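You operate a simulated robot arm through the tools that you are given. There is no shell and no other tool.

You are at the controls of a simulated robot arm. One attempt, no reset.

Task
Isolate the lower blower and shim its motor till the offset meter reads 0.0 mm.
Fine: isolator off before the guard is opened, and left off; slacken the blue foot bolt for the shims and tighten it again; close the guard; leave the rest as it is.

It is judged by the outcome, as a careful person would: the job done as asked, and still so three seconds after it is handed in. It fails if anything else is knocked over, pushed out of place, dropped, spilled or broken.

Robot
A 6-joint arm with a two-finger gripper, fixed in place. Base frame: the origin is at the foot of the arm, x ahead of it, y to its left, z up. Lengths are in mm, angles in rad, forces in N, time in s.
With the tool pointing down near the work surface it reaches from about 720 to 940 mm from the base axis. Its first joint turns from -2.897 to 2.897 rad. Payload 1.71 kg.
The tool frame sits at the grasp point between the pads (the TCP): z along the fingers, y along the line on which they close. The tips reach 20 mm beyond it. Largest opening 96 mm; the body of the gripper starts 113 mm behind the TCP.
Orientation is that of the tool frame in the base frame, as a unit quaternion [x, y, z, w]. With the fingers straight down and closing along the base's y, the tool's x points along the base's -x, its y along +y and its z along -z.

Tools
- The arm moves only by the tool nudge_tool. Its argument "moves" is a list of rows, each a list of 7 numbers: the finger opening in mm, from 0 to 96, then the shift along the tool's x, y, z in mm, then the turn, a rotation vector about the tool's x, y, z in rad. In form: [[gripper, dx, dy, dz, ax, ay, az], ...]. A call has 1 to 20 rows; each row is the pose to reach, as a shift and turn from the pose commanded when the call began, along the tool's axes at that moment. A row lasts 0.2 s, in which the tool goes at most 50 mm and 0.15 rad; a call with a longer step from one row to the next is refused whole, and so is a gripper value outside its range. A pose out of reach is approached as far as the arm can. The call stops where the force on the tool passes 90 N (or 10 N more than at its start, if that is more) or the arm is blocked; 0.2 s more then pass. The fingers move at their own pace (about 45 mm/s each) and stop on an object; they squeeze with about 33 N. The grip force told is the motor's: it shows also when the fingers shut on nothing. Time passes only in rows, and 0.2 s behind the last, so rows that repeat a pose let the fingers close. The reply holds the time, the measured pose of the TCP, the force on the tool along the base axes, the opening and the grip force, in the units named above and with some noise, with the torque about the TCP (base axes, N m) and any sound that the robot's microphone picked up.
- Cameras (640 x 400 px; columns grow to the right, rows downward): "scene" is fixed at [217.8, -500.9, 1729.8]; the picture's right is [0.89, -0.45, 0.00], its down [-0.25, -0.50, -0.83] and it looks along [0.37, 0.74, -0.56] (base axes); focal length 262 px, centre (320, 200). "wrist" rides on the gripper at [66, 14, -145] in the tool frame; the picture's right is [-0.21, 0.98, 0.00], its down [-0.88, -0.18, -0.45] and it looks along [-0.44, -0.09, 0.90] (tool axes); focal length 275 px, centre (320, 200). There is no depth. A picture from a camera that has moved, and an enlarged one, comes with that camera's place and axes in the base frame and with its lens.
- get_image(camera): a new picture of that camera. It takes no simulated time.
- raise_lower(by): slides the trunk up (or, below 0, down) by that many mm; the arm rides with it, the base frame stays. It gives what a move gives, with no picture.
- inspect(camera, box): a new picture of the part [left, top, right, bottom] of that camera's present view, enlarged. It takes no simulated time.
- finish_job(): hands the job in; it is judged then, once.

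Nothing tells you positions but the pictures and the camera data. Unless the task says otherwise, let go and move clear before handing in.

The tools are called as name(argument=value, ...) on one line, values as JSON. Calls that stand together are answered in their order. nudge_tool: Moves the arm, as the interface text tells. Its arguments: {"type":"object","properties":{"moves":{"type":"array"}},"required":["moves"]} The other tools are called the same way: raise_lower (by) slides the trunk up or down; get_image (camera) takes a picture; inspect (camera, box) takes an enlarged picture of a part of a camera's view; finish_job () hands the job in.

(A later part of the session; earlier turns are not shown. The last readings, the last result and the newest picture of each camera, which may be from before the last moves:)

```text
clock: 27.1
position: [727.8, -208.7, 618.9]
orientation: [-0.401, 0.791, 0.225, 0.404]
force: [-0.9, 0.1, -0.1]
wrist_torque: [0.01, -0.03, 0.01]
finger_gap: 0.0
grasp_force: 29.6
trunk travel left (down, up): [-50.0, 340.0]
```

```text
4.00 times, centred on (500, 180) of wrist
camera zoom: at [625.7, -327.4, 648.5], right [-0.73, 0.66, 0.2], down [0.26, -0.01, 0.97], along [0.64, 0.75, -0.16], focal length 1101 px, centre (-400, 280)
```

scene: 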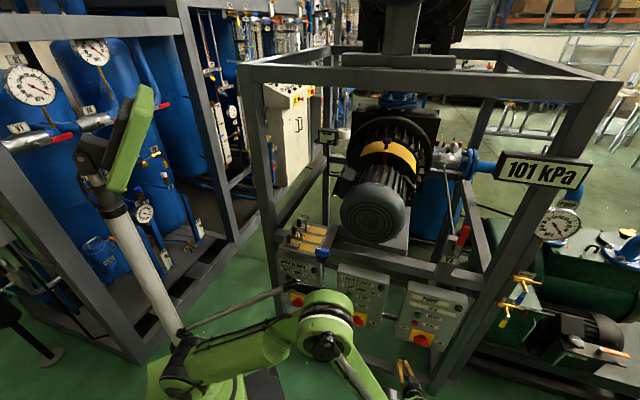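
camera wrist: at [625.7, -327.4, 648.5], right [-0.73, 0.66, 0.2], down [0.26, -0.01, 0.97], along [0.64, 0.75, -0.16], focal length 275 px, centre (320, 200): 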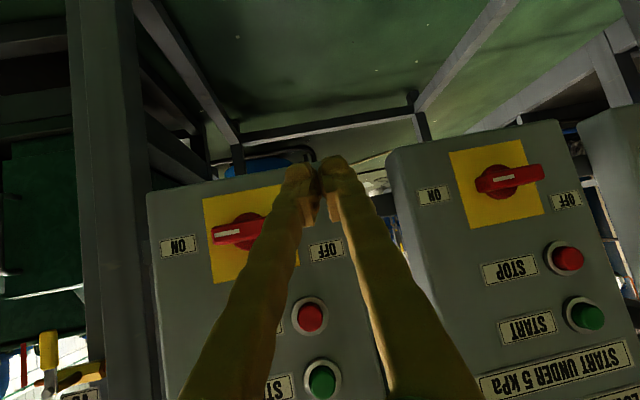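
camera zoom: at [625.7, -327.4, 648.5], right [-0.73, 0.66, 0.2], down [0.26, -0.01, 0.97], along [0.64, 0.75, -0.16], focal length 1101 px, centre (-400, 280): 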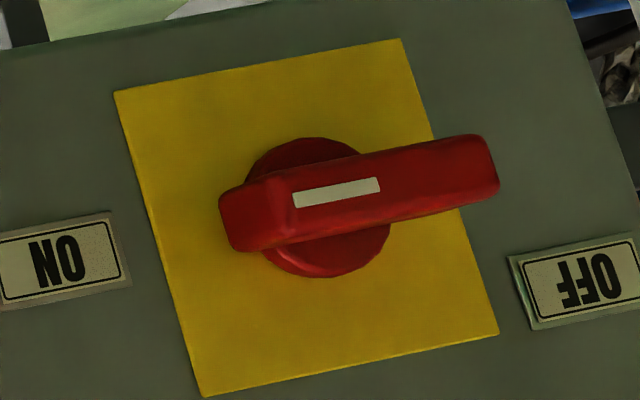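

The lower blower handle's hub is at about w≈450, z≈620 with its 60 mm bar standing some 32 mm off the panel. I'll lower the trunk fully and move to a pre-approach point below-right of the bar.

raise_lower(by=-50)

nudge_tool(moves=[[0, -18.5, 32, 7, 0, 0, 0], [0, -37, 64, 14, 0, 0, 0], [0, -55.5, 96, 21, 0, 0, 0], [0, -74, 128, 28, 0, 0, 0], [0, -92.8, 159.8, 35.5, 0, 0, 0], [0, -92.8, 159.8, 35.5, 0, 0, 0]])

get_image(camera="wrist")

get_image(camera="scene")

```text
clock: 28.0
position: [727.9, -208.5, 569.0]
orientation: [-0.402, 0.79, 0.226, 0.404]
force: [-0.1, 0.3, -0.4]
wrist_torque: [0.02, 0.0, 0.0]
finger_gap: 0.0
grasp_force: 29.8
trunk travel left (down, up): [0.0, 390.0]
```

```text
clock: 29.4
position: [647.9, -48.8, 629.5]
orientation: [-0.402, 0.791, 0.225, 0.403]
force: [-0.3, -0.6, -0.6]
wrist_torque: [0.01, 0.0, 0.03]
finger_gap: 0.0
grasp_force: 29.4
trunk travel left (down, up): [0.0, 390.0]
```

```text
taken
camera wrist: at [545.3, -169.1, 659.3], right [-0.73, 0.66, 0.2], down [0.26, -0.01, 0.97], along [0.64, 0.75, -0.16], focal length 275 px, centre (320, 200)
```

wrist: 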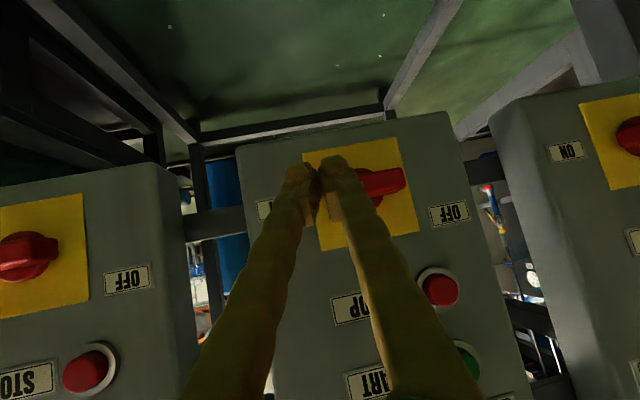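

```text
taken
```

scene: 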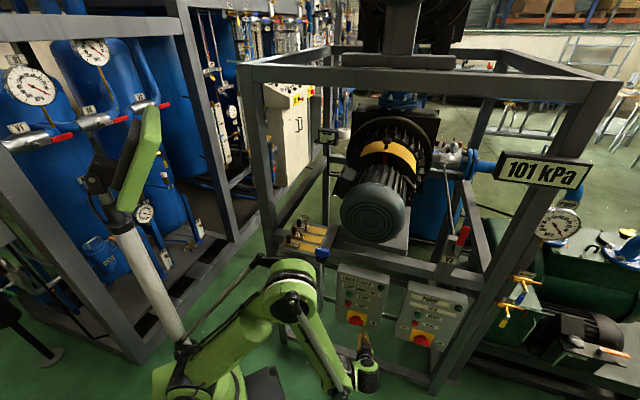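

The handle position checks out (OFF end seen at w≈420, z≈621). Now I slide the closed fingers in beneath the ON end of the bar.

nudge_tool(moves=[[0, 4.3, 0, 10, 0, 0, 0], [0, 4.3, 0, 28, 0, 0, 0], [0, 4.3, 0, 46, 0, 0, 0], [0, 4.3, 0, 60, 0, 0, 0], [0, 4.3, 0, 69, 0, 0, 0], [0, 4.3, 0, 69, 0, 0, 0]])

get_image(camera="wrist")

inspect(camera="scene", box=[320, 260, 420, 360])

```text
clock: 30.8
position: [679.3, -5.1, 588.8]
orientation: [-0.401, 0.791, 0.225, 0.403]
force: [0.8, -0.9, -0.7]
wrist_torque: [0.01, -0.01, 0.02]
finger_gap: 0.0
grasp_force: 29.3
out of reach, approached as far as the arm can: row 5, 6
trunk travel left (down, up): [0.0, 390.0]
```

```text
taken
camera wrist: at [576.7, -125.0, 618.6], right [-0.73, 0.66, 0.2], down [0.26, -0.01, 0.97], along [0.64, 0.75, -0.16], focal length 275 px, centre (320, 200)
```

wrist: 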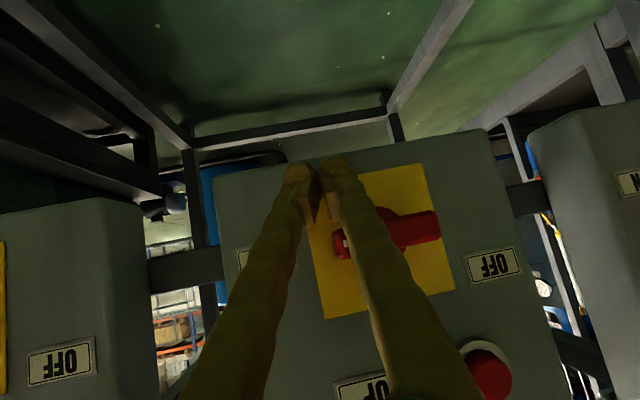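

```text
4.00 times, centred on (370, 310) of scene
camera zoom: at [217.8, -500.9, 1729.8], right [0.89, -0.45, 0.0], down [-0.25, -0.5, -0.83], along [0.37, 0.74, -0.56], focal length 1046 px, centre (120, -240)
```

zoom: 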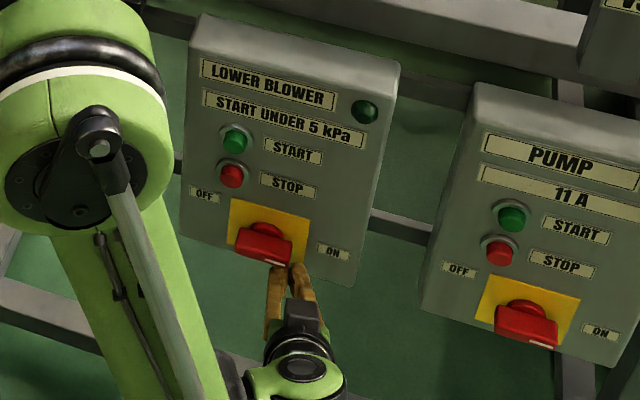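

The fingertips are now under the ON end of the lower blower's handle. I'll push upwards gently and check whether it turns.

nudge_tool(moves=[[0, -4.9, 0.2, -3.4, 0, 0, 0], [0, -8.2, 0.3, -5.7, 0, 0, 0], [0, -11.5, 0.5, -8.0, 0, 0, 0], [0, -14.7, 0.6, -10.3, 0, 0, 0], [0, -18.0, 0.7, -12.6, 0, 0, 0], [0, -18.0, 0.7, -12.6, 0, 0, 0]])

get_image(camera="wrist")

inspect(camera="scene", box=[320, 260, 420, 360])

```text
clock: 32.2
position: [679.7, -6.6, 611.7]
orientation: [-0.4, 0.791, 0.225, 0.405]
force: [3.0, -9.7, -2.6]
wrist_torque: [0.07, -0.05, 0.13]
finger_gap: 0.0
grasp_force: 29.3
trunk travel left (down, up): [0.0, 390.0]
```

```text
taken
camera wrist: at [577.2, -125.2, 641.1], right [-0.73, 0.66, 0.2], down [0.26, -0.01, 0.97], along [0.64, 0.75, -0.16], focal length 275 px, centre (320, 200)
```

wrist: 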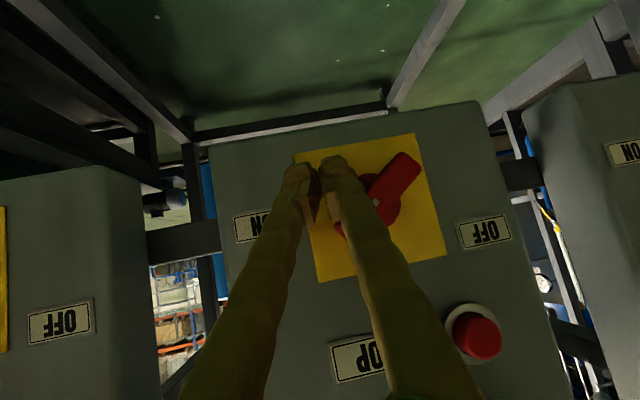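

```text
4.00 times, centred on (370, 310) of scene
camera zoom: at [217.8, -500.9, 1729.8], right [0.89, -0.45, 0.0], down [-0.25, -0.5, -0.83], along [0.37, 0.74, -0.56], focal length 1046 px, centre (120, -240)
```

zoom: 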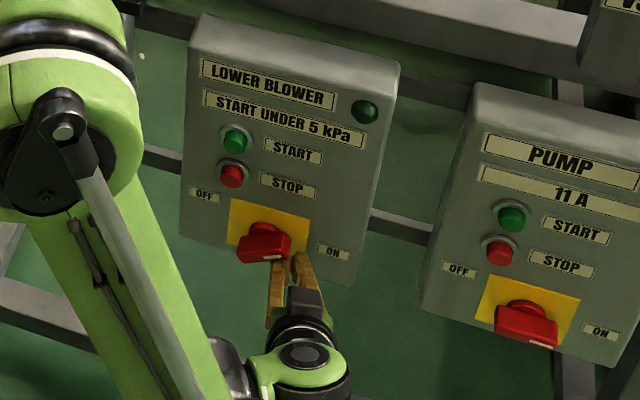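

The handle is turning off (about 30° so far) with modest force. I continue pushing up and across along the arc.

nudge_tool(moves=[[0, -4.2, 1.2, -2.7, 0, 0, 0], [0, -7.6, 3.3, -4.7, 0, 0, 0], [0, -11.1, 6.3, -6.5, 0, 0, 0], [0, -13.8, 9.4, -7.7, 0, 0, 0], [0, -16.5, 13.4, -8.8, 0, 0, 0], [0, -16.5, 13.4, -8.8, 0, 0, 0]])

get_image(camera="wrist")

inspect(camera="scene", box=[320, 260, 420, 360])

```text
clock: 33.7
position: [668.9, -7.0, 637.6]
orientation: [-0.397, 0.791, 0.217, 0.413]
force: [68.2, -49.3, -10.0]
wrist_torque: [-0.19, -0.11, -1.22]
finger_gap: 0.0
grasp_force: 29.9
trunk travel left (down, up): [0.0, 390.0]
stopped in row 6: the force on the tool passed its limit at 92 N (the readings are from after the stop); the commanded pose is now the measured one
```

```text
taken
camera wrist: at [563.6, -123.5, 666.2], right [-0.72, 0.67, 0.18], down [0.24, -0.01, 0.97], along [0.66, 0.74, -0.15], focal length 275 px, centre (320, 200)
```

wrist: 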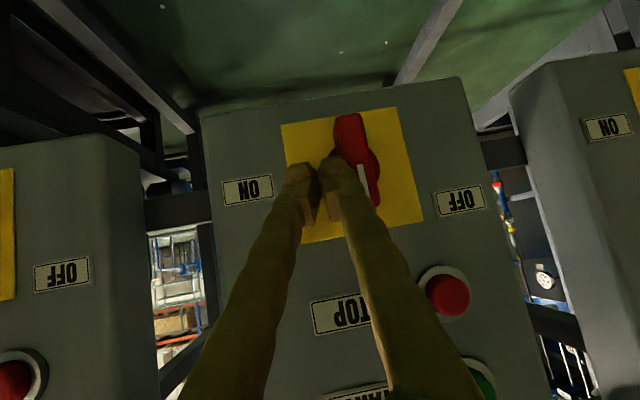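

```text
4.00 times, centred on (370, 310) of scene
camera zoom: at [217.8, -500.9, 1729.8], right [0.89, -0.45, 0.0], down [-0.25, -0.5, -0.83], along [0.37, 0.74, -0.56], focal length 1046 px, centre (120, -240)
```

zoom: 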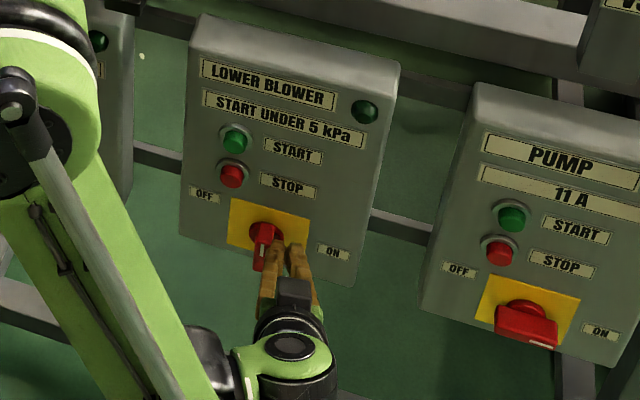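

The handle is vertical against its stop, pointer at OFF. I back off to the right and then straight out, and check that it stays.

nudge_tool(moves=[[0, 0.4, -5, -0.8, 0, 0, 0], [0, 0.8, -12, -2, 0, 0, 0], [0, 0.8, -12, -25, 0, 0, 0], [0, 0.8, -12, -60, 0, 0, 0], [0, 0.8, -12, -95, 0, 0, 0], [0, 0.8, -12, -95, 0, 0, 0]])

get_image(camera="wrist")

get_image(camera="scene")

inspect(camera="scene", box=[320, 260, 420, 360])

```text
clock: 35.1
position: [626.1, -70.8, 692.5]
orientation: [-0.402, 0.789, 0.219, 0.41]
force: [-1.3, -0.7, -0.7]
wrist_torque: [-0.01, -0.01, 0.01]
finger_gap: 0.0
grasp_force: 29.9
trunk travel left (down, up): [0.0, 390.0]
```

```text
taken
camera wrist: at [522.8, -189.3, 720.3], right [-0.73, 0.66, 0.19], down [0.24, -0.01, 0.97], along [0.65, 0.75, -0.15], focal length 275 px, centre (320, 200)
```

wrist: 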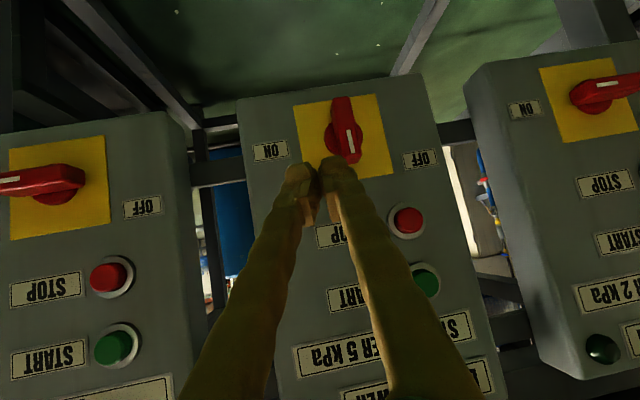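

```text
taken
```

scene: 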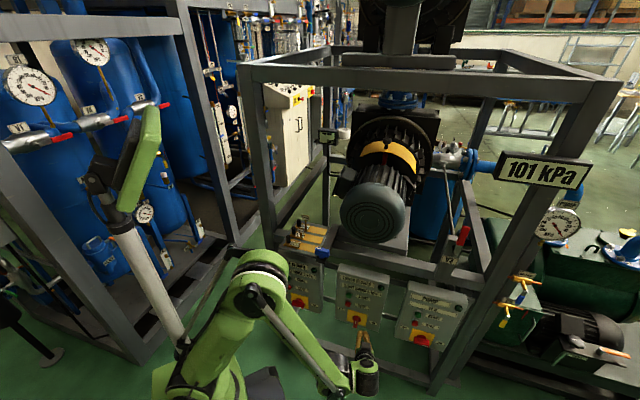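

```text
4.00 times, centred on (370, 310) of scene
camera zoom: at [217.8, -500.9, 1729.8], right [0.89, -0.45, 0.0], down [-0.25, -0.5, -0.83], along [0.37, 0.74, -0.56], focal length 1046 px, centre (120, -240)
```

zoom: 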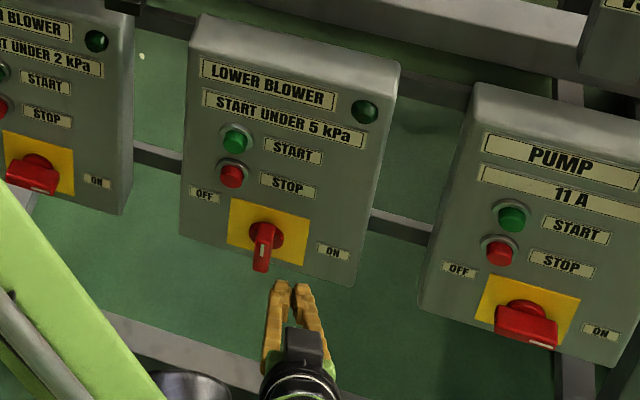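

The lower blower's isolator now stands at OFF and stays there. Next is the guard, whose knob I estimate at about (843, 206, 1363); I'll raise the trunk and move up for a look.

raise_lower(by=390)

nudge_tool(moves=[[0, -37, 1, -26, 0, 0, 0], [0, -74, 3, -52, 0, 0, 0], [0, -111, 4, -77, 0, 0, 0], [0, -148, 6, -103, 0, 0, 0], [0, -185, 7, -129, 0, 0, 0], [0, -222, 9, -154, 0, 0, 0], [0, -260, 10, -180, 0, 0, 0], [0, -260, 10, -180, 0, 0, 0]])

get_image(camera="wrist")

get_image(camera="scene")

```text
clock: 38.9
position: [625.9, -72.0, 1081.9]
orientation: [-0.401, 0.789, 0.219, 0.41]
force: [0.4, 0.4, 0.3]
wrist_torque: [0.0, 0.02, 0.01]
finger_gap: 0.2
grasp_force: 29.3
trunk travel left (down, up): [-390.0, 0.0]
```

```text
clock: 40.7
position: [622.4, -69.0, 1397.9]
orientation: [-0.401, 0.789, 0.219, 0.411]
force: [-0.5, 0.8, -0.8]
wrist_torque: [-0.04, -0.01, -0.01]
finger_gap: 0.0
grasp_force: 29.3
trunk travel left (down, up): [-390.0, 0.0]
```

```text
taken
camera wrist: at [518.5, -186.9, 1425.8], right [-0.72, 0.66, 0.19], down [0.24, -0.01, 0.97], along [0.65, 0.75, -0.15], focal length 275 px, centre (320, 200)
```

wrist: 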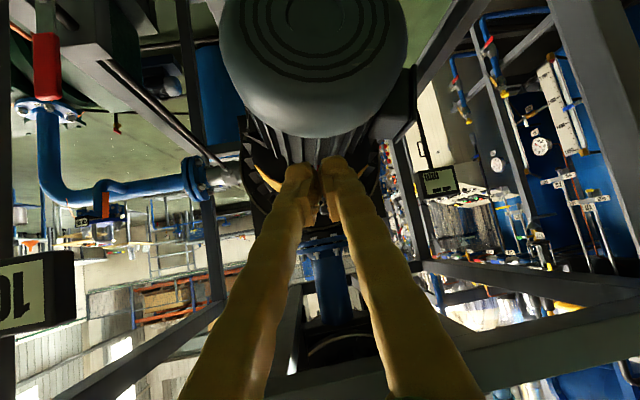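

```text
taken
```

scene: 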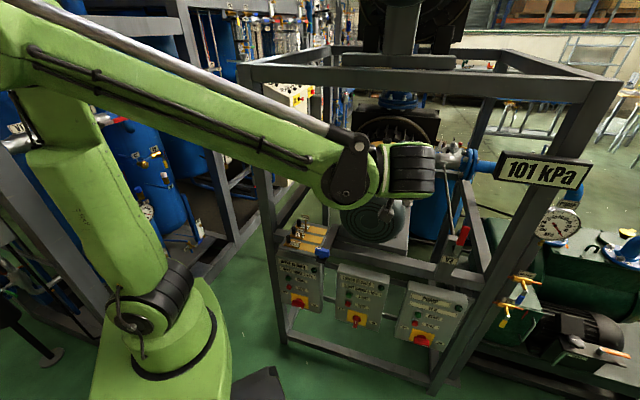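

I can see the motor with the guard behind it; the tool pitched at 35° fits between motor top (~1330) and top beam (~1563). I'll yaw to 45°, open the fingers and move closer.

nudge_tool(moves=[[30, 0, 10, 0, 0.055, -0.002, 0.038], [60, 0, 20, 10, 0.11, -0.004, 0.076], [90, -10, 30, 20, 0.164, -0.007, 0.114], [90, -20, 40, 40, 0.164, -0.007, 0.114], [90, -30, 40, 60, 0.164, -0.007, 0.114], [90, -30, 40, 60, 0.164, -0.007, 0.114]])

get_image(camera="wrist")

get_image(camera="scene")

```text
clock: 42.1
position: [629.7, 8.4, 1388.4]
orientation: [-0.319, 0.825, 0.177, 0.432]
force: [0.2, -0.5, 0.0]
wrist_torque: [-0.03, 0.0, 0.01]
finger_gap: 89.8
grasp_force: 0.3
trunk travel left (down, up): [-390.0, 0.0]
```

```text
taken
camera wrist: at [503.6, -87.1, 1416.3], right [-0.58, 0.79, 0.19], down [0.23, -0.06, 0.97], along [0.78, 0.61, -0.15], focal length 275 px, centre (320, 200)
```

wrist: 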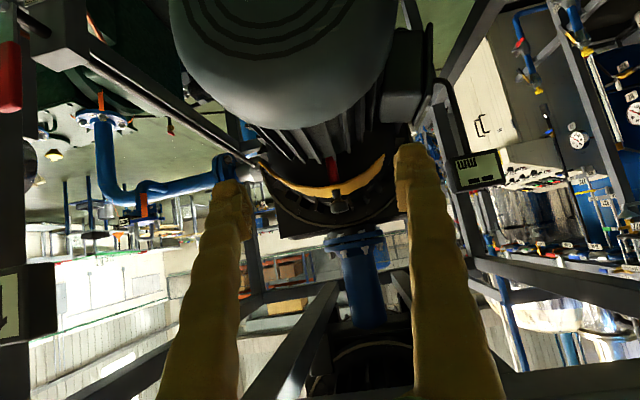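

```text
taken
```

scene: 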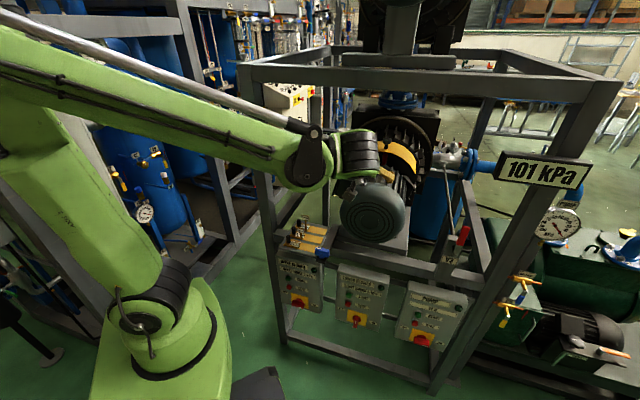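

The tool is aligned with the motor axis. Zooming in on the guard and its knob.

inspect(camera="wrist", box=[240, 120, 420, 245])

inspect(camera="wrist", box=[450, 140, 520, 200])

inspect(camera="scene", box=[340, 100, 450, 180])

```text
3.20 times, centred on (330, 182) of wrist
camera zoom: at [503.6, -87.1, 1416.3], right [-0.58, 0.79, 0.19], down [0.23, -0.06, 0.97], along [0.78, 0.61, -0.15], focal length 881 px, centre (288, 256)
```

zoom: 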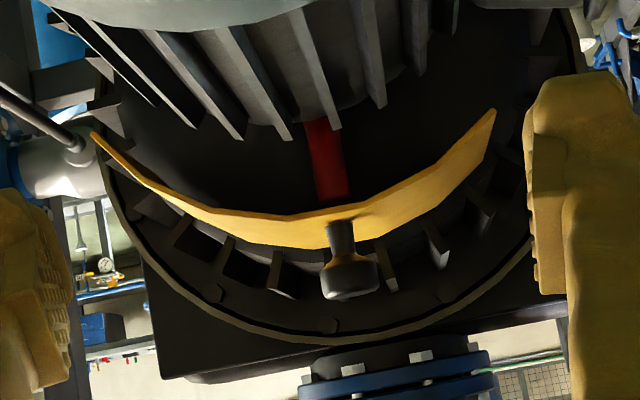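

```text
6.67 times, centred on (485, 170) of wrist
camera zoom: at [503.6, -87.1, 1416.3], right [-0.58, 0.79, 0.19], down [0.23, -0.06, 0.97], along [0.78, 0.61, -0.15], focal length 1835 px, centre (-780, 400)
```

zoom: 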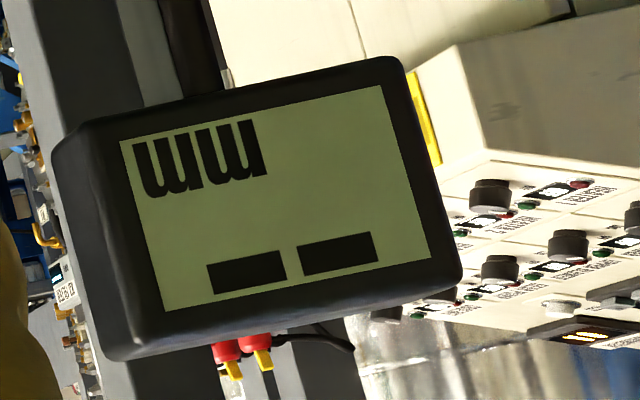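

```text
5.00 times, centred on (395, 140) of scene
camera zoom: at [217.8, -500.9, 1729.8], right [0.89, -0.45, 0.0], down [-0.25, -0.5, -0.83], along [0.37, 0.74, -0.56], focal length 1308 px, centre (-55, 500)
```

zoom: 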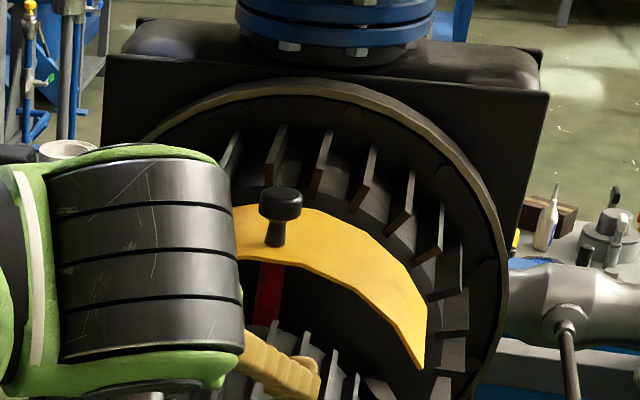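

The guard is a yellow arc with a knob on a stem, which I place at about (863, 238, 1356). I'll move over the motor to a point 100 mm short of the knob.

nudge_tool(moves=[[90, -26, 1, 31, -0.01, -0.02, -0.008], [90, -52, 1, 62, -0.02, -0.04, -0.012], [90, -77, 2, 93, -0.023, -0.06, -0.016], [90, -103, 2, 124, -0.023, -0.06, -0.016], [90, -129, 3, 155, -0.023, -0.06, -0.016], [90, -155, 4, 186, -0.023, -0.06, -0.016], [90, -155, 4, 186, -0.023, -0.06, -0.016]])

get_image(camera="wrist")

get_image(camera="scene")

```text
clock: 43.7
position: [802.1, 176.4, 1413.0]
orientation: [-0.326, 0.806, 0.193, 0.454]
force: [-0.2, 0.2, -0.3]
wrist_torque: [0.01, 0.0, 0.0]
finger_gap: 90.0
grasp_force: 0.0
trunk travel left (down, up): [-390.0, 0.0]
```

```text
taken
camera wrist: at [678.4, 75.8, 1431.6], right [-0.61, 0.77, 0.19], down [0.19, -0.1, 0.98], along [0.77, 0.63, -0.09], focal length 275 px, centre (320, 200)
```

wrist: 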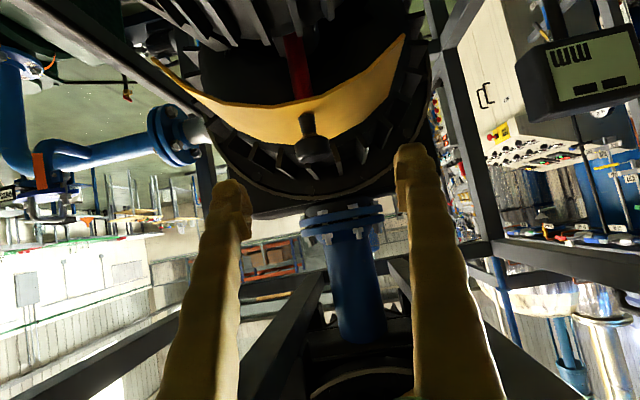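

```text
taken
```

scene: 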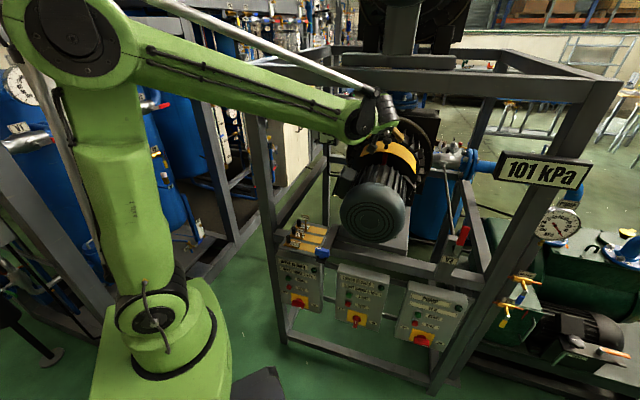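

The knob is almost on the tool's axis, some 90 mm ahead and about 6 mm to one side. I close in by 50 mm and check again.

nudge_tool(moves=[[90, 0, -3, 20, 0, 0, 0], [90, 0, -6, 40, 0, 0, 0], [90, 0, -6, 50, 0, 0, 0], [90, 0, -6, 50, 0, 0, 0]])

get_image(camera="wrist")

get_image(camera="scene")

```text
clock: 44.7
position: [838.2, 201.5, 1387.2]
orientation: [-0.326, 0.807, 0.193, 0.453]
force: [0.3, -0.7, 0.4]
wrist_torque: [-0.01, 0.02, 0.01]
finger_gap: 90.0
grasp_force: 0.1
trunk travel left (down, up): [-390.0, 0.0]
```

```text
taken
camera wrist: at [713.6, 101.5, 1405.0], right [-0.61, 0.77, 0.19], down [0.19, -0.1, 0.98], along [0.77, 0.63, -0.09], focal length 275 px, centre (320, 200)
```

wrist: 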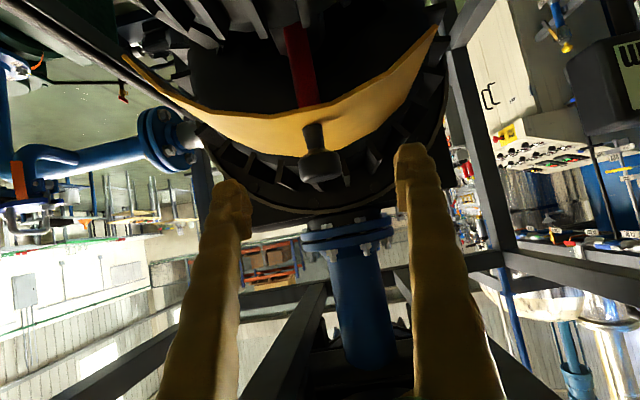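

```text
taken
```

scene: 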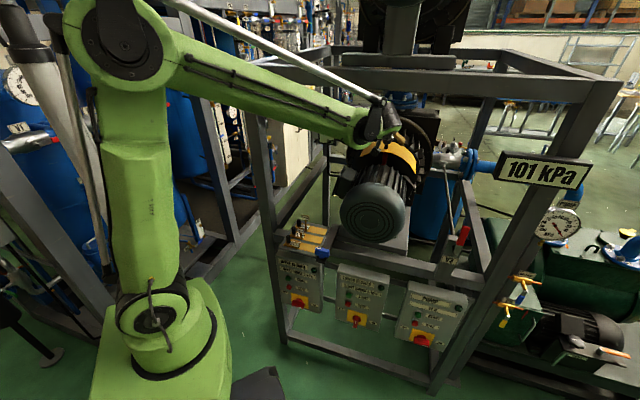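

The knob sits on the tool axis about 43 mm ahead. Moving in and closing gently on it.

nudge_tool(moves=[[90, -1, 0, 15, 0, 0, 0], [90, -2, 0, 30, 0, 0, 0], [90, -2, 0, 42, 0, 0, 0], [90, -2, 0, 42, 0, 0, 0]])

get_image(camera="wrist")

get_image(camera="scene")

```text
clock: 45.7
position: [862.4, 228.0, 1366.4]
orientation: [-0.327, 0.807, 0.194, 0.453]
force: [-0.5, 0.4, -0.9]
wrist_torque: [0.03, -0.01, 0.0]
finger_gap: 89.9
grasp_force: 0.1
trunk travel left (down, up): [-390.0, 0.0]
```

```text
taken
camera wrist: at [740.1, 127.6, 1384.8], right [-0.61, 0.77, 0.19], down [0.19, -0.09, 0.98], along [0.77, 0.63, -0.09], focal length 275 px, centre (320, 200)
```

wrist: 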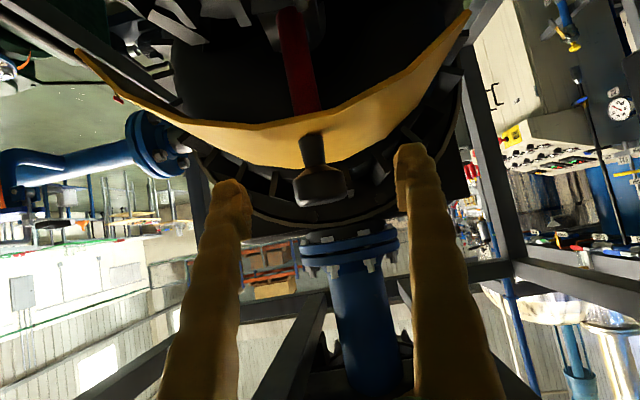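

```text
taken
```

scene: 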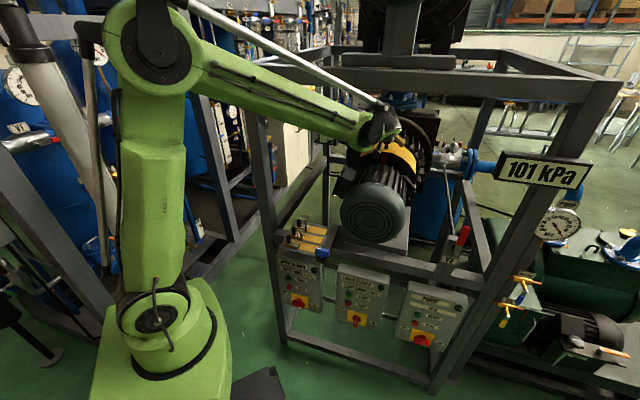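

The knob head is right between the pads. Closing the fingers on it.

nudge_tool(moves=[[60, 0, 0, 0, 0, 0, 0], [30, 0, 0, 0, 0, 0, 0], [10, 0, 0, 0, 0, 0, 0], [10, 0, 0, 0, 0, 0, 0], [10, 0, 0, 0, 0, 0, 0]])

get_image(camera="wrist")

```text
clock: 46.9
position: [863.6, 226.7, 1367.4]
orientation: [-0.325, 0.807, 0.193, 0.453]
force: [1.5, -0.9, 0.4]
wrist_torque: [-0.02, 0.01, -0.02]
finger_gap: 30.7
grasp_force: 34.2
trunk travel left (down, up): [-390.0, 0.0]
```

```text
taken
camera wrist: at [740.2, 127.2, 1385.0], right [-0.61, 0.77, 0.19], down [0.19, -0.1, 0.98], along [0.77, 0.63, -0.09], focal length 275 px, centre (320, 200)
```

wrist: 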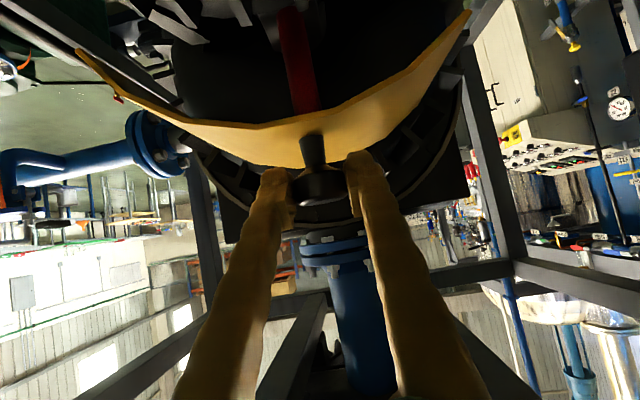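

I have the knob (30.7 mm wide). I'll try a small sideways pull round the motor axis and watch the force.

nudge_tool(moves=[[10, 0, -2, 0, 0, 0, 0], [10, 0, -4, 0, 0, 0, 0], [10, 0, -6, 0, 0, 0, 0], [10, 0, -8, 0, 0, 0, 0]])

get_image(camera="wrist")

```text
clock: 47.9
position: [863.9, 227.2, 1367.1]
orientation: [-0.329, 0.806, 0.194, 0.453]
force: [-37.4, 23.7, -16.4]
wrist_torque: [0.22, 0.24, 0.64]
finger_gap: 30.8
grasp_force: 35.3
trunk travel left (down, up): [-390.0, 0.0]
```

```text
taken
camera wrist: at [741.1, 126.6, 1385.2], right [-0.61, 0.77, 0.19], down [0.19, -0.09, 0.98], along [0.77, 0.64, -0.09], focal length 275 px, centre (320, 200)
```

wrist: 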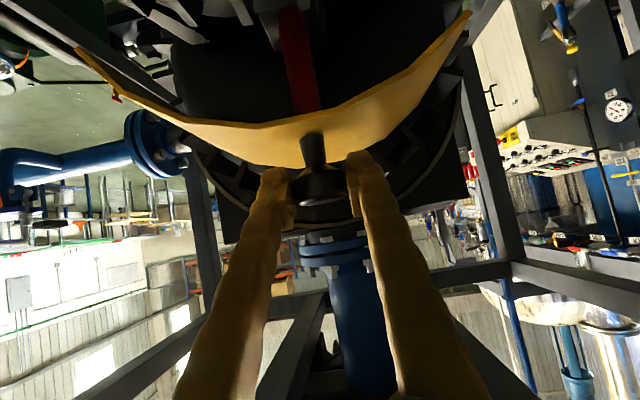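

It won't go to the right. I return to neutral and try the other way.

nudge_tool(moves=[[10, 0, 4, 0, 0, 0, 0], [10, 0, 8, 0, 0, 0, 0], [10, 0, 10, 0, 0, 0, 0], [10, 0, 12, 0, 0, 0, 0], [10, 0, 14, 0, 0, 0, 0]])

```text
clock: 49.1
position: [862.2, 226.3, 1367.3]
orientation: [-0.324, 0.807, 0.192, 0.455]
force: [25.4, -21.1, 6.5]
wrist_torque: [-0.47, -0.3, -0.4]
finger_gap: 30.3
grasp_force: 34.8
trunk travel left (down, up): [-390.0, 0.0]
```

No sideways motion either way, so the guard must slide along the axis or lift. Trying the axial direction, towards the motor.

nudge_tool(moves=[[10, 0, -6, 0, 0, 0, 0], [10, 1, -6, -1.7, 0, 0, 0], [10, 2.1, -6, -3.4, 0, 0, 0], [10, 3.1, -6, -5.1, 0, 0, 0], [10, 4.1, -6, -6.9, 0, 0, 0]])

get_image(camera="wrist")

```text
clock: 50.3
position: [857.2, 221.0, 1367.0]
orientation: [-0.326, 0.807, 0.194, 0.453]
force: [10.1, -8.0, 6.1]
wrist_torque: [0.11, -0.18, -0.14]
finger_gap: 30.5
grasp_force: 34.4
trunk travel left (down, up): [-390.0, 0.0]
```

```text
taken
camera wrist: at [734.1, 121.0, 1384.9], right [-0.61, 0.77, 0.19], down [0.19, -0.1, 0.98], along [0.77, 0.63, -0.09], focal length 275 px, centre (320, 200)
```

wrist: 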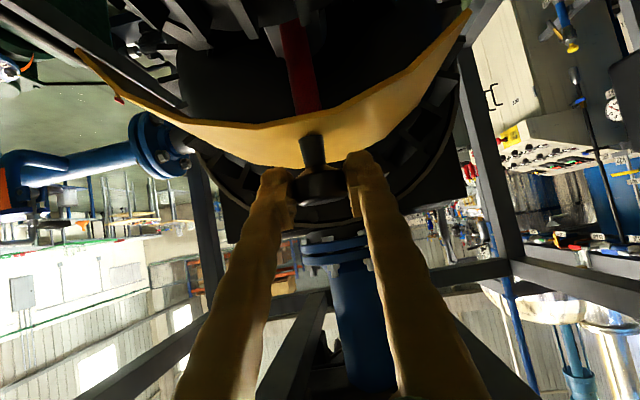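

The guard slides freely toward the motor along the axis. I keep pulling it open that way.

nudge_tool(moves=[[10, 4.1, 1, -6.9, 0, 0, 0], [10, 8.2, 1.5, -13.7, 0, 0, 0], [10, 12.4, 1.5, -20.6, 0, 0, 0], [10, 16.5, 1.5, -27.5, 0, 0, 0], [10, 20.6, 1.5, -34.3, 0, 0, 0], [10, 20.6, 1.5, -34.3, 0, 0, 0]])

get_image(camera="wrist")

get_image(camera="scene")

```text
clock: 51.7
position: [829.1, 191.6, 1365.2]
orientation: [-0.325, 0.807, 0.194, 0.454]
force: [20.4, -22.2, 14.9]
wrist_torque: [-0.2, -0.25, -0.26]
finger_gap: 30.1
grasp_force: 35.2
trunk travel left (down, up): [-390.0, 0.0]
```

```text
taken
camera wrist: at [705.4, 92.7, 1384.6], right [-0.61, 0.77, 0.19], down [0.19, -0.1, 0.98], along [0.77, 0.63, -0.09], focal length 275 px, centre (320, 200)
```

wrist: 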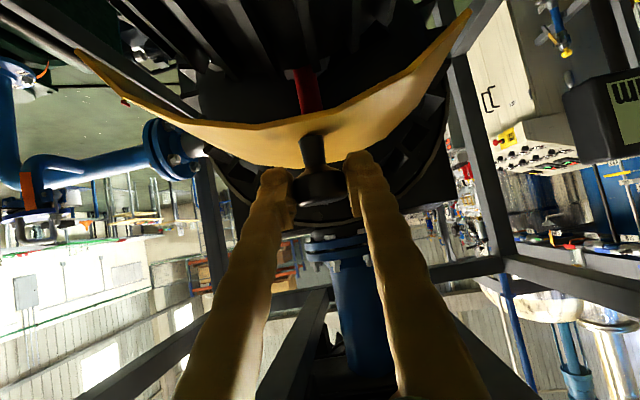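

```text
taken
```

scene: 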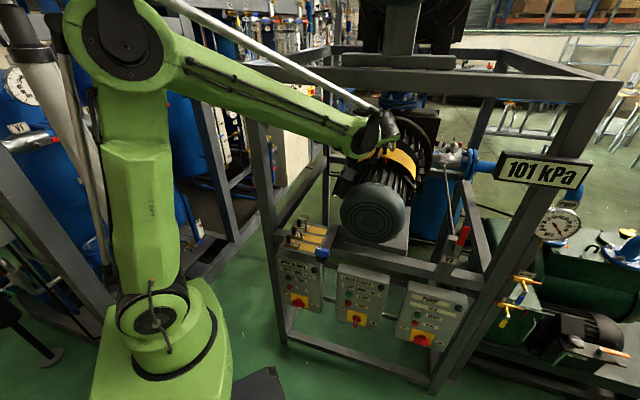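

The guard follows; there's some sideways load, so I'll correct that and continue pulling until the stop.

nudge_tool(moves=[[10, 2, -3, -3.4, 0, 0, 0], [10, 4.1, -6, -6.9, 0, 0, 0], [10, 8.2, -6, -13.7, 0, 0, 0], [10, 12.4, -6, -20.6, 0, 0, 0], [10, 16.5, -6, -27.5, 0, 0, 0], [10, 20.6, -6, -34.3, 0, 0, 0], [10, 20.6, -6, -34.3, 0, 0, 0]])

get_image(camera="wrist")

inspect(camera="scene", box=[300, 100, 440, 190])

```text
clock: 53.3
position: [802.4, 165.5, 1365.9]
orientation: [-0.327, 0.806, 0.193, 0.453]
force: [-15.8, 13.5, -17.1]
wrist_torque: [-0.08, 0.24, 0.21]
finger_gap: 30.2
grasp_force: 35.1
trunk travel left (down, up): [-390.0, 0.0]
```

```text
taken
camera wrist: at [678.9, 65.3, 1384.8], right [-0.61, 0.77, 0.19], down [0.19, -0.09, 0.98], along [0.77, 0.63, -0.09], focal length 275 px, centre (320, 200)
```

wrist: 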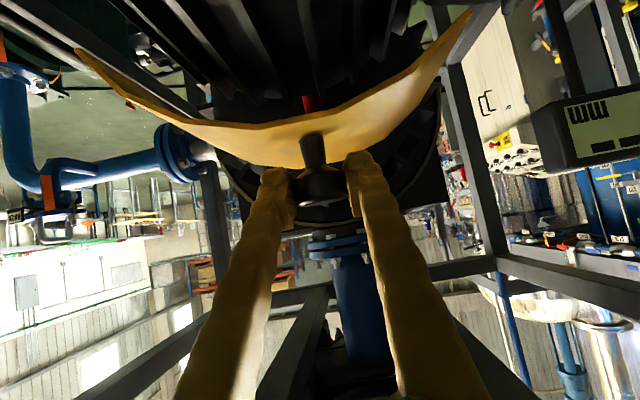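

```text
4.44 times, centred on (370, 145) of scene
camera zoom: at [217.8, -500.9, 1729.8], right [0.89, -0.45, 0.0], down [-0.25, -0.5, -0.83], along [0.37, 0.74, -0.56], focal length 1162 px, centre (98, 444)
```

zoom: 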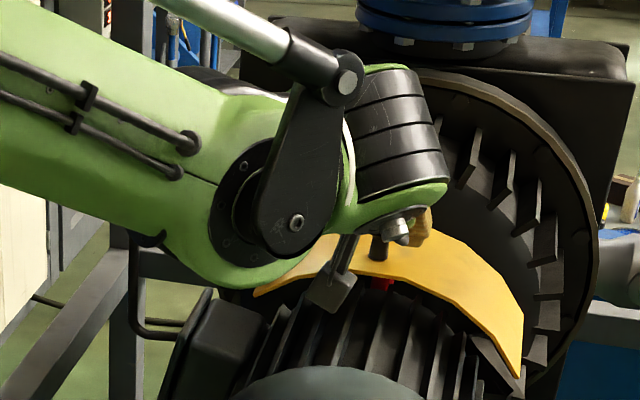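

The guard has slid about 86 mm; the meter still shows dashes. Continuing to pull.

nudge_tool(moves=[[10, 2, 2, -3.4, 0, 0, 0], [10, 4.1, 3.5, -6.9, 0, 0, 0], [10, 8.2, 3.5, -13.7, 0, 0, 0], [10, 12.4, 3.5, -20.6, 0, 0, 0], [10, 16.5, 3.5, -27.5, 0, 0, 0], [10, 20.6, 3.5, -34.3, 0, 0, 0], [10, 20.6, 3.5, -34.3, 0, 0, 0]])

get_image(camera="wrist")

inspect(camera="scene", box=[300, 100, 440, 190])

```text
clock: 54.9
position: [771.3, 136.8, 1366.9]
orientation: [-0.325, 0.806, 0.194, 0.455]
force: [8.6, -6.1, 12.9]
wrist_torque: [0.16, -0.26, -0.14]
finger_gap: 30.1
grasp_force: 34.9
trunk travel left (down, up): [-390.0, 0.0]
```

```text
taken
camera wrist: at [648.1, 35.7, 1384.3], right [-0.61, 0.77, 0.19], down [0.19, -0.1, 0.98], along [0.77, 0.63, -0.09], focal length 275 px, centre (320, 200)
```

wrist: 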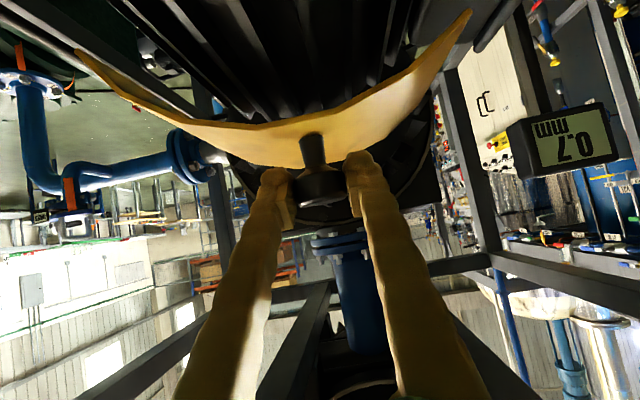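

```text
4.44 times, centred on (370, 145) of scene
camera zoom: at [217.8, -500.9, 1729.8], right [0.89, -0.45, 0.0], down [-0.25, -0.5, -0.83], along [0.37, 0.74, -0.56], focal length 1162 px, centre (98, 444)
```

zoom: 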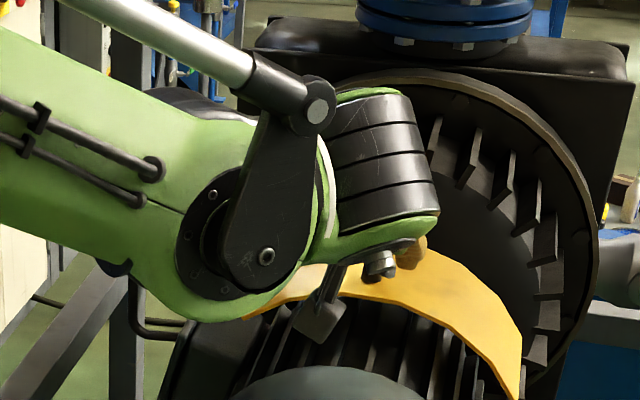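

The meter is now live. Zooming to read its value exactly.

inspect(camera="wrist", box=[500, 90, 640, 190])

inspect(camera="scene", box=[300, 120, 350, 155])

```text
4.00 times, centred on (570, 140) of wrist
camera zoom: at [648.1, 35.7, 1384.3], right [-0.61, 0.77, 0.19], down [0.19, -0.1, 0.98], along [0.77, 0.63, -0.09], focal length 1101 px, centre (-680, 440)
```

zoom: 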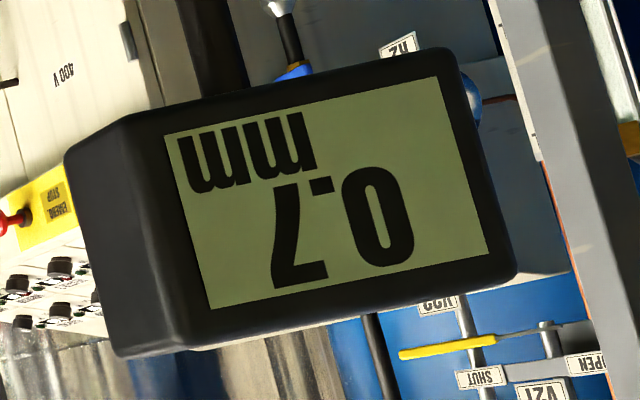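

```text
11.43 times, centred on (325, 138) of scene
camera zoom: at [217.8, -500.9, 1729.8], right [0.89, -0.45, 0.0], down [-0.25, -0.5, -0.83], along [0.37, 0.74, -0.56], focal length 2989 px, centre (263, 914)
```

zoom: 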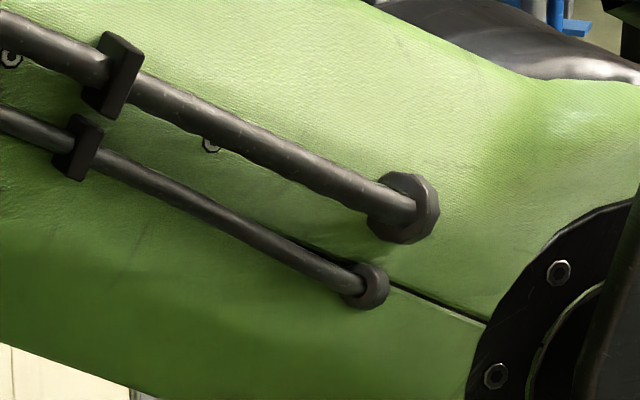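

The offset reads 0.7 mm, so the 0.5 and 0.2 shims are called for. I'll ease the guard a little further to be sure it's properly open, then let go.

nudge_tool(moves=[[10, 2, -2, -3.4, 0, 0, 0], [10, 4.1, -2.5, -6.9, 0, 0, 0], [10, 6.2, -2.5, -10.3, 0, 0, 0], [10, 8.2, -2.5, -13.7, 0, 0, 0], [10, 8.2, -2.5, -13.7, 0, 0, 0]])

get_image(camera="wrist")

```text
clock: 56.1
position: [761.7, 125.2, 1365.6]
orientation: [-0.326, 0.807, 0.193, 0.453]
force: [-12.9, 10.9, 3.3]
wrist_torque: [0.16, 0.1, 0.2]
finger_gap: 30.2
grasp_force: 35.3
trunk travel left (down, up): [-390.0, 0.0]
```

```text
taken
camera wrist: at [637.6, 24.3, 1384.4], right [-0.61, 0.77, 0.19], down [0.19, -0.09, 0.98], along [0.77, 0.63, -0.09], focal length 275 px, centre (320, 200)
```

wrist: 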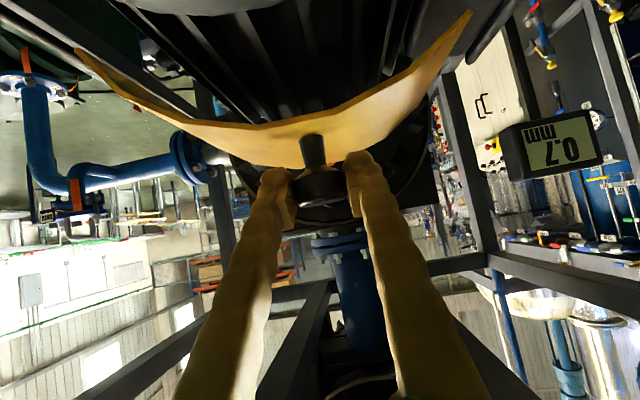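

The guard is open some 143 mm and holds. I release the knob and back out along the tool axis.

nudge_tool(moves=[[40, 0, 0, 0, 0, 0, 0], [70, 0, 0, 0, 0, 0, 0], [90, 0, 0, 0, 0, 0, 0], [90, 0, 0, -20, 0, 0, 0], [90, 0, 0, -55, 0, 0, 0], [90, 0, 0, -90, 0, 0, 0], [90, 0, 0, -125, 0, 0, 0], [90, 0, 0, -160, 0, 0, 0], [90, 0, 0, -160, 0, 0, 0]])

get_image(camera="wrist")

get_image(camera="scene")

```text
clock: 58.1
position: [664.6, 25.9, 1448.0]
orientation: [-0.326, 0.807, 0.193, 0.453]
force: [-0.3, -0.3, -1.2]
wrist_torque: [0.03, 0.01, -0.02]
finger_gap: 89.8
grasp_force: 0.0
trunk travel left (down, up): [-390.0, 0.0]
```

```text
taken
camera wrist: at [541.7, -74.6, 1467.7], right [-0.61, 0.77, 0.19], down [0.19, -0.1, 0.98], along [0.77, 0.63, -0.09], focal length 275 px, centre (320, 200)
```

wrist: 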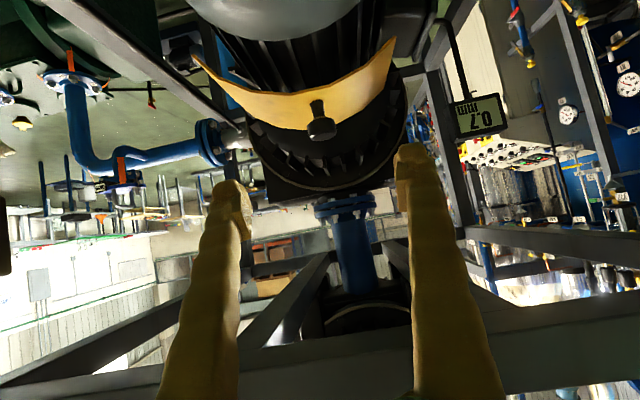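

```text
taken
```

scene: 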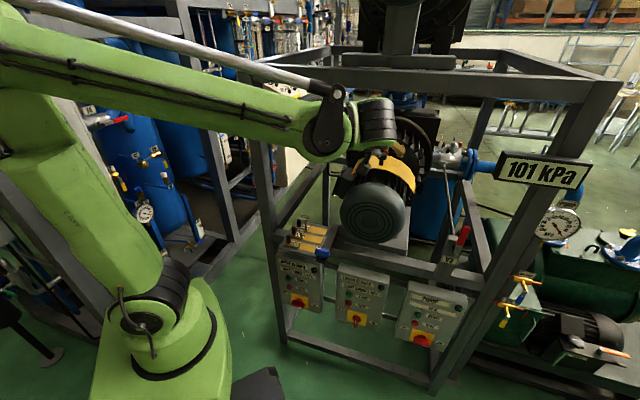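

The guard stays open and the meter holds 0.7. Next is the blue foot bolt lever at about (531, 114, 1029); I'll pitch the tool down and swing over to it.

nudge_tool(moves=[[90, 0, 0, -10, 0, 0.13, 0], [90, 0, 0, -20, 0, 0.26, 0], [90, 0, 0, -30, 0, 0.39, 0], [90, 0, 0, -30, 0, 0.52, 0], [90, 0, 0, -30, 0, 0.65, 0], [90, 0, 0, -30, 0, 0.78, 0], [90, 0, 0, -30, 0, 0.91, 0], [90, 0, 0, -30, 0, 1.033, 0], [90, 0, 0, -30, 0, 1.033, 0]])

get_image(camera="wrist")

get_image(camera="scene")

```text
clock: 60.1
position: [647.7, 8.1, 1463.2]
orientation: [-0.378, 0.926, 0.006, -0.004]
force: [0.6, -0.1, 0.4]
wrist_torque: [0.0, 0.0, -0.01]
finger_gap: 89.9
grasp_force: 0.1
trunk travel left (down, up): [-390.0, 0.0]
```

```text
taken
camera wrist: at [591.5, -27.8, 1609.2], right [-0.54, 0.84, 0.02], down [0.76, 0.48, 0.44], along [0.36, 0.25, -0.9], focal length 275 px, centre (320, 200)
```

wrist: 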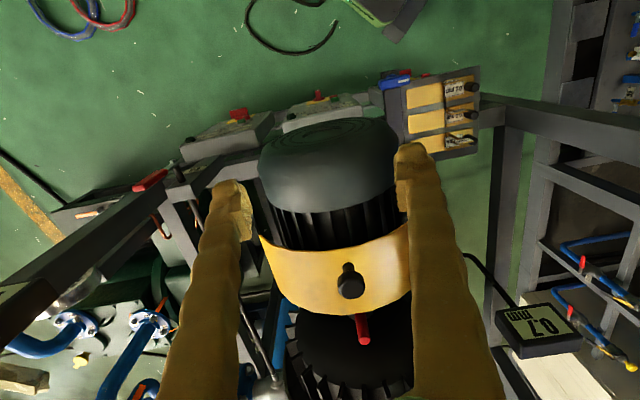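

```text
taken
```

scene: 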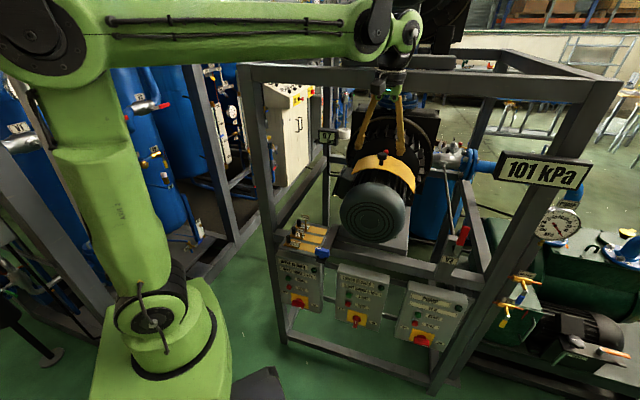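

From above I see the open guard, the meter at 0.7 and the tray with the blue lever. I shift over to the lever and lower the trunk.

nudge_tool(moves=[[90, 2, 40, 0, 0, 0, 0], [90, 4, 80, 0, 0, 0, 0], [90, 6, 120, 0, 0, 0, 0], [90, 8, 157, 0, 0, 0, 0], [90, 8, 157, 0, 0, 0, 0]])

raise_lower(by=-220)

get_image(camera="wrist")

get_image(camera="scene")

```text
clock: 61.3
position: [531.7, 113.8, 1468.6]
orientation: [-0.379, 0.926, 0.007, -0.004]
force: [0.1, -0.6, -0.4]
wrist_torque: [-0.02, -0.03, 0.01]
finger_gap: 89.9
grasp_force: 0.1
trunk travel left (down, up): [-390.0, 0.0]
```

```text
clock: 63.6
position: [531.8, 114.4, 1249.7]
orientation: [-0.379, 0.925, 0.006, -0.004]
force: [-1.3, -0.2, -0.1]
wrist_torque: [0.0, 0.03, -0.02]
finger_gap: 89.9
grasp_force: 0.1
trunk travel left (down, up): [-170.0, 220.0]
```

```text
taken
camera wrist: at [475.2, 78.0, 1394.1], right [-0.54, 0.84, 0.02], down [0.76, 0.48, 0.44], along [0.36, 0.25, -0.9], focal length 275 px, centre (320, 200)
```

wrist: 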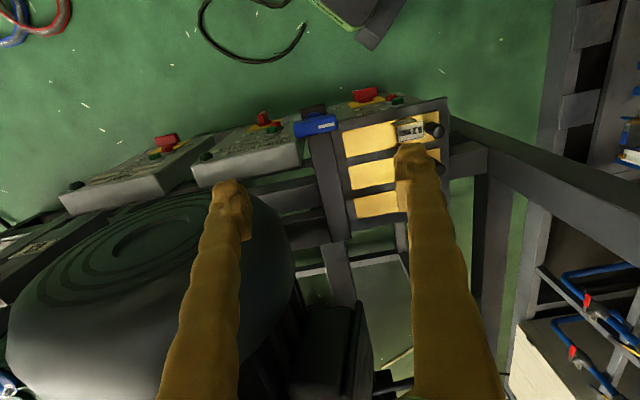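

```text
taken
```

scene: 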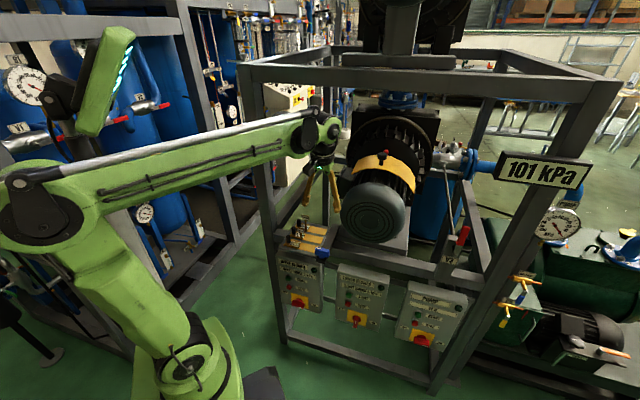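

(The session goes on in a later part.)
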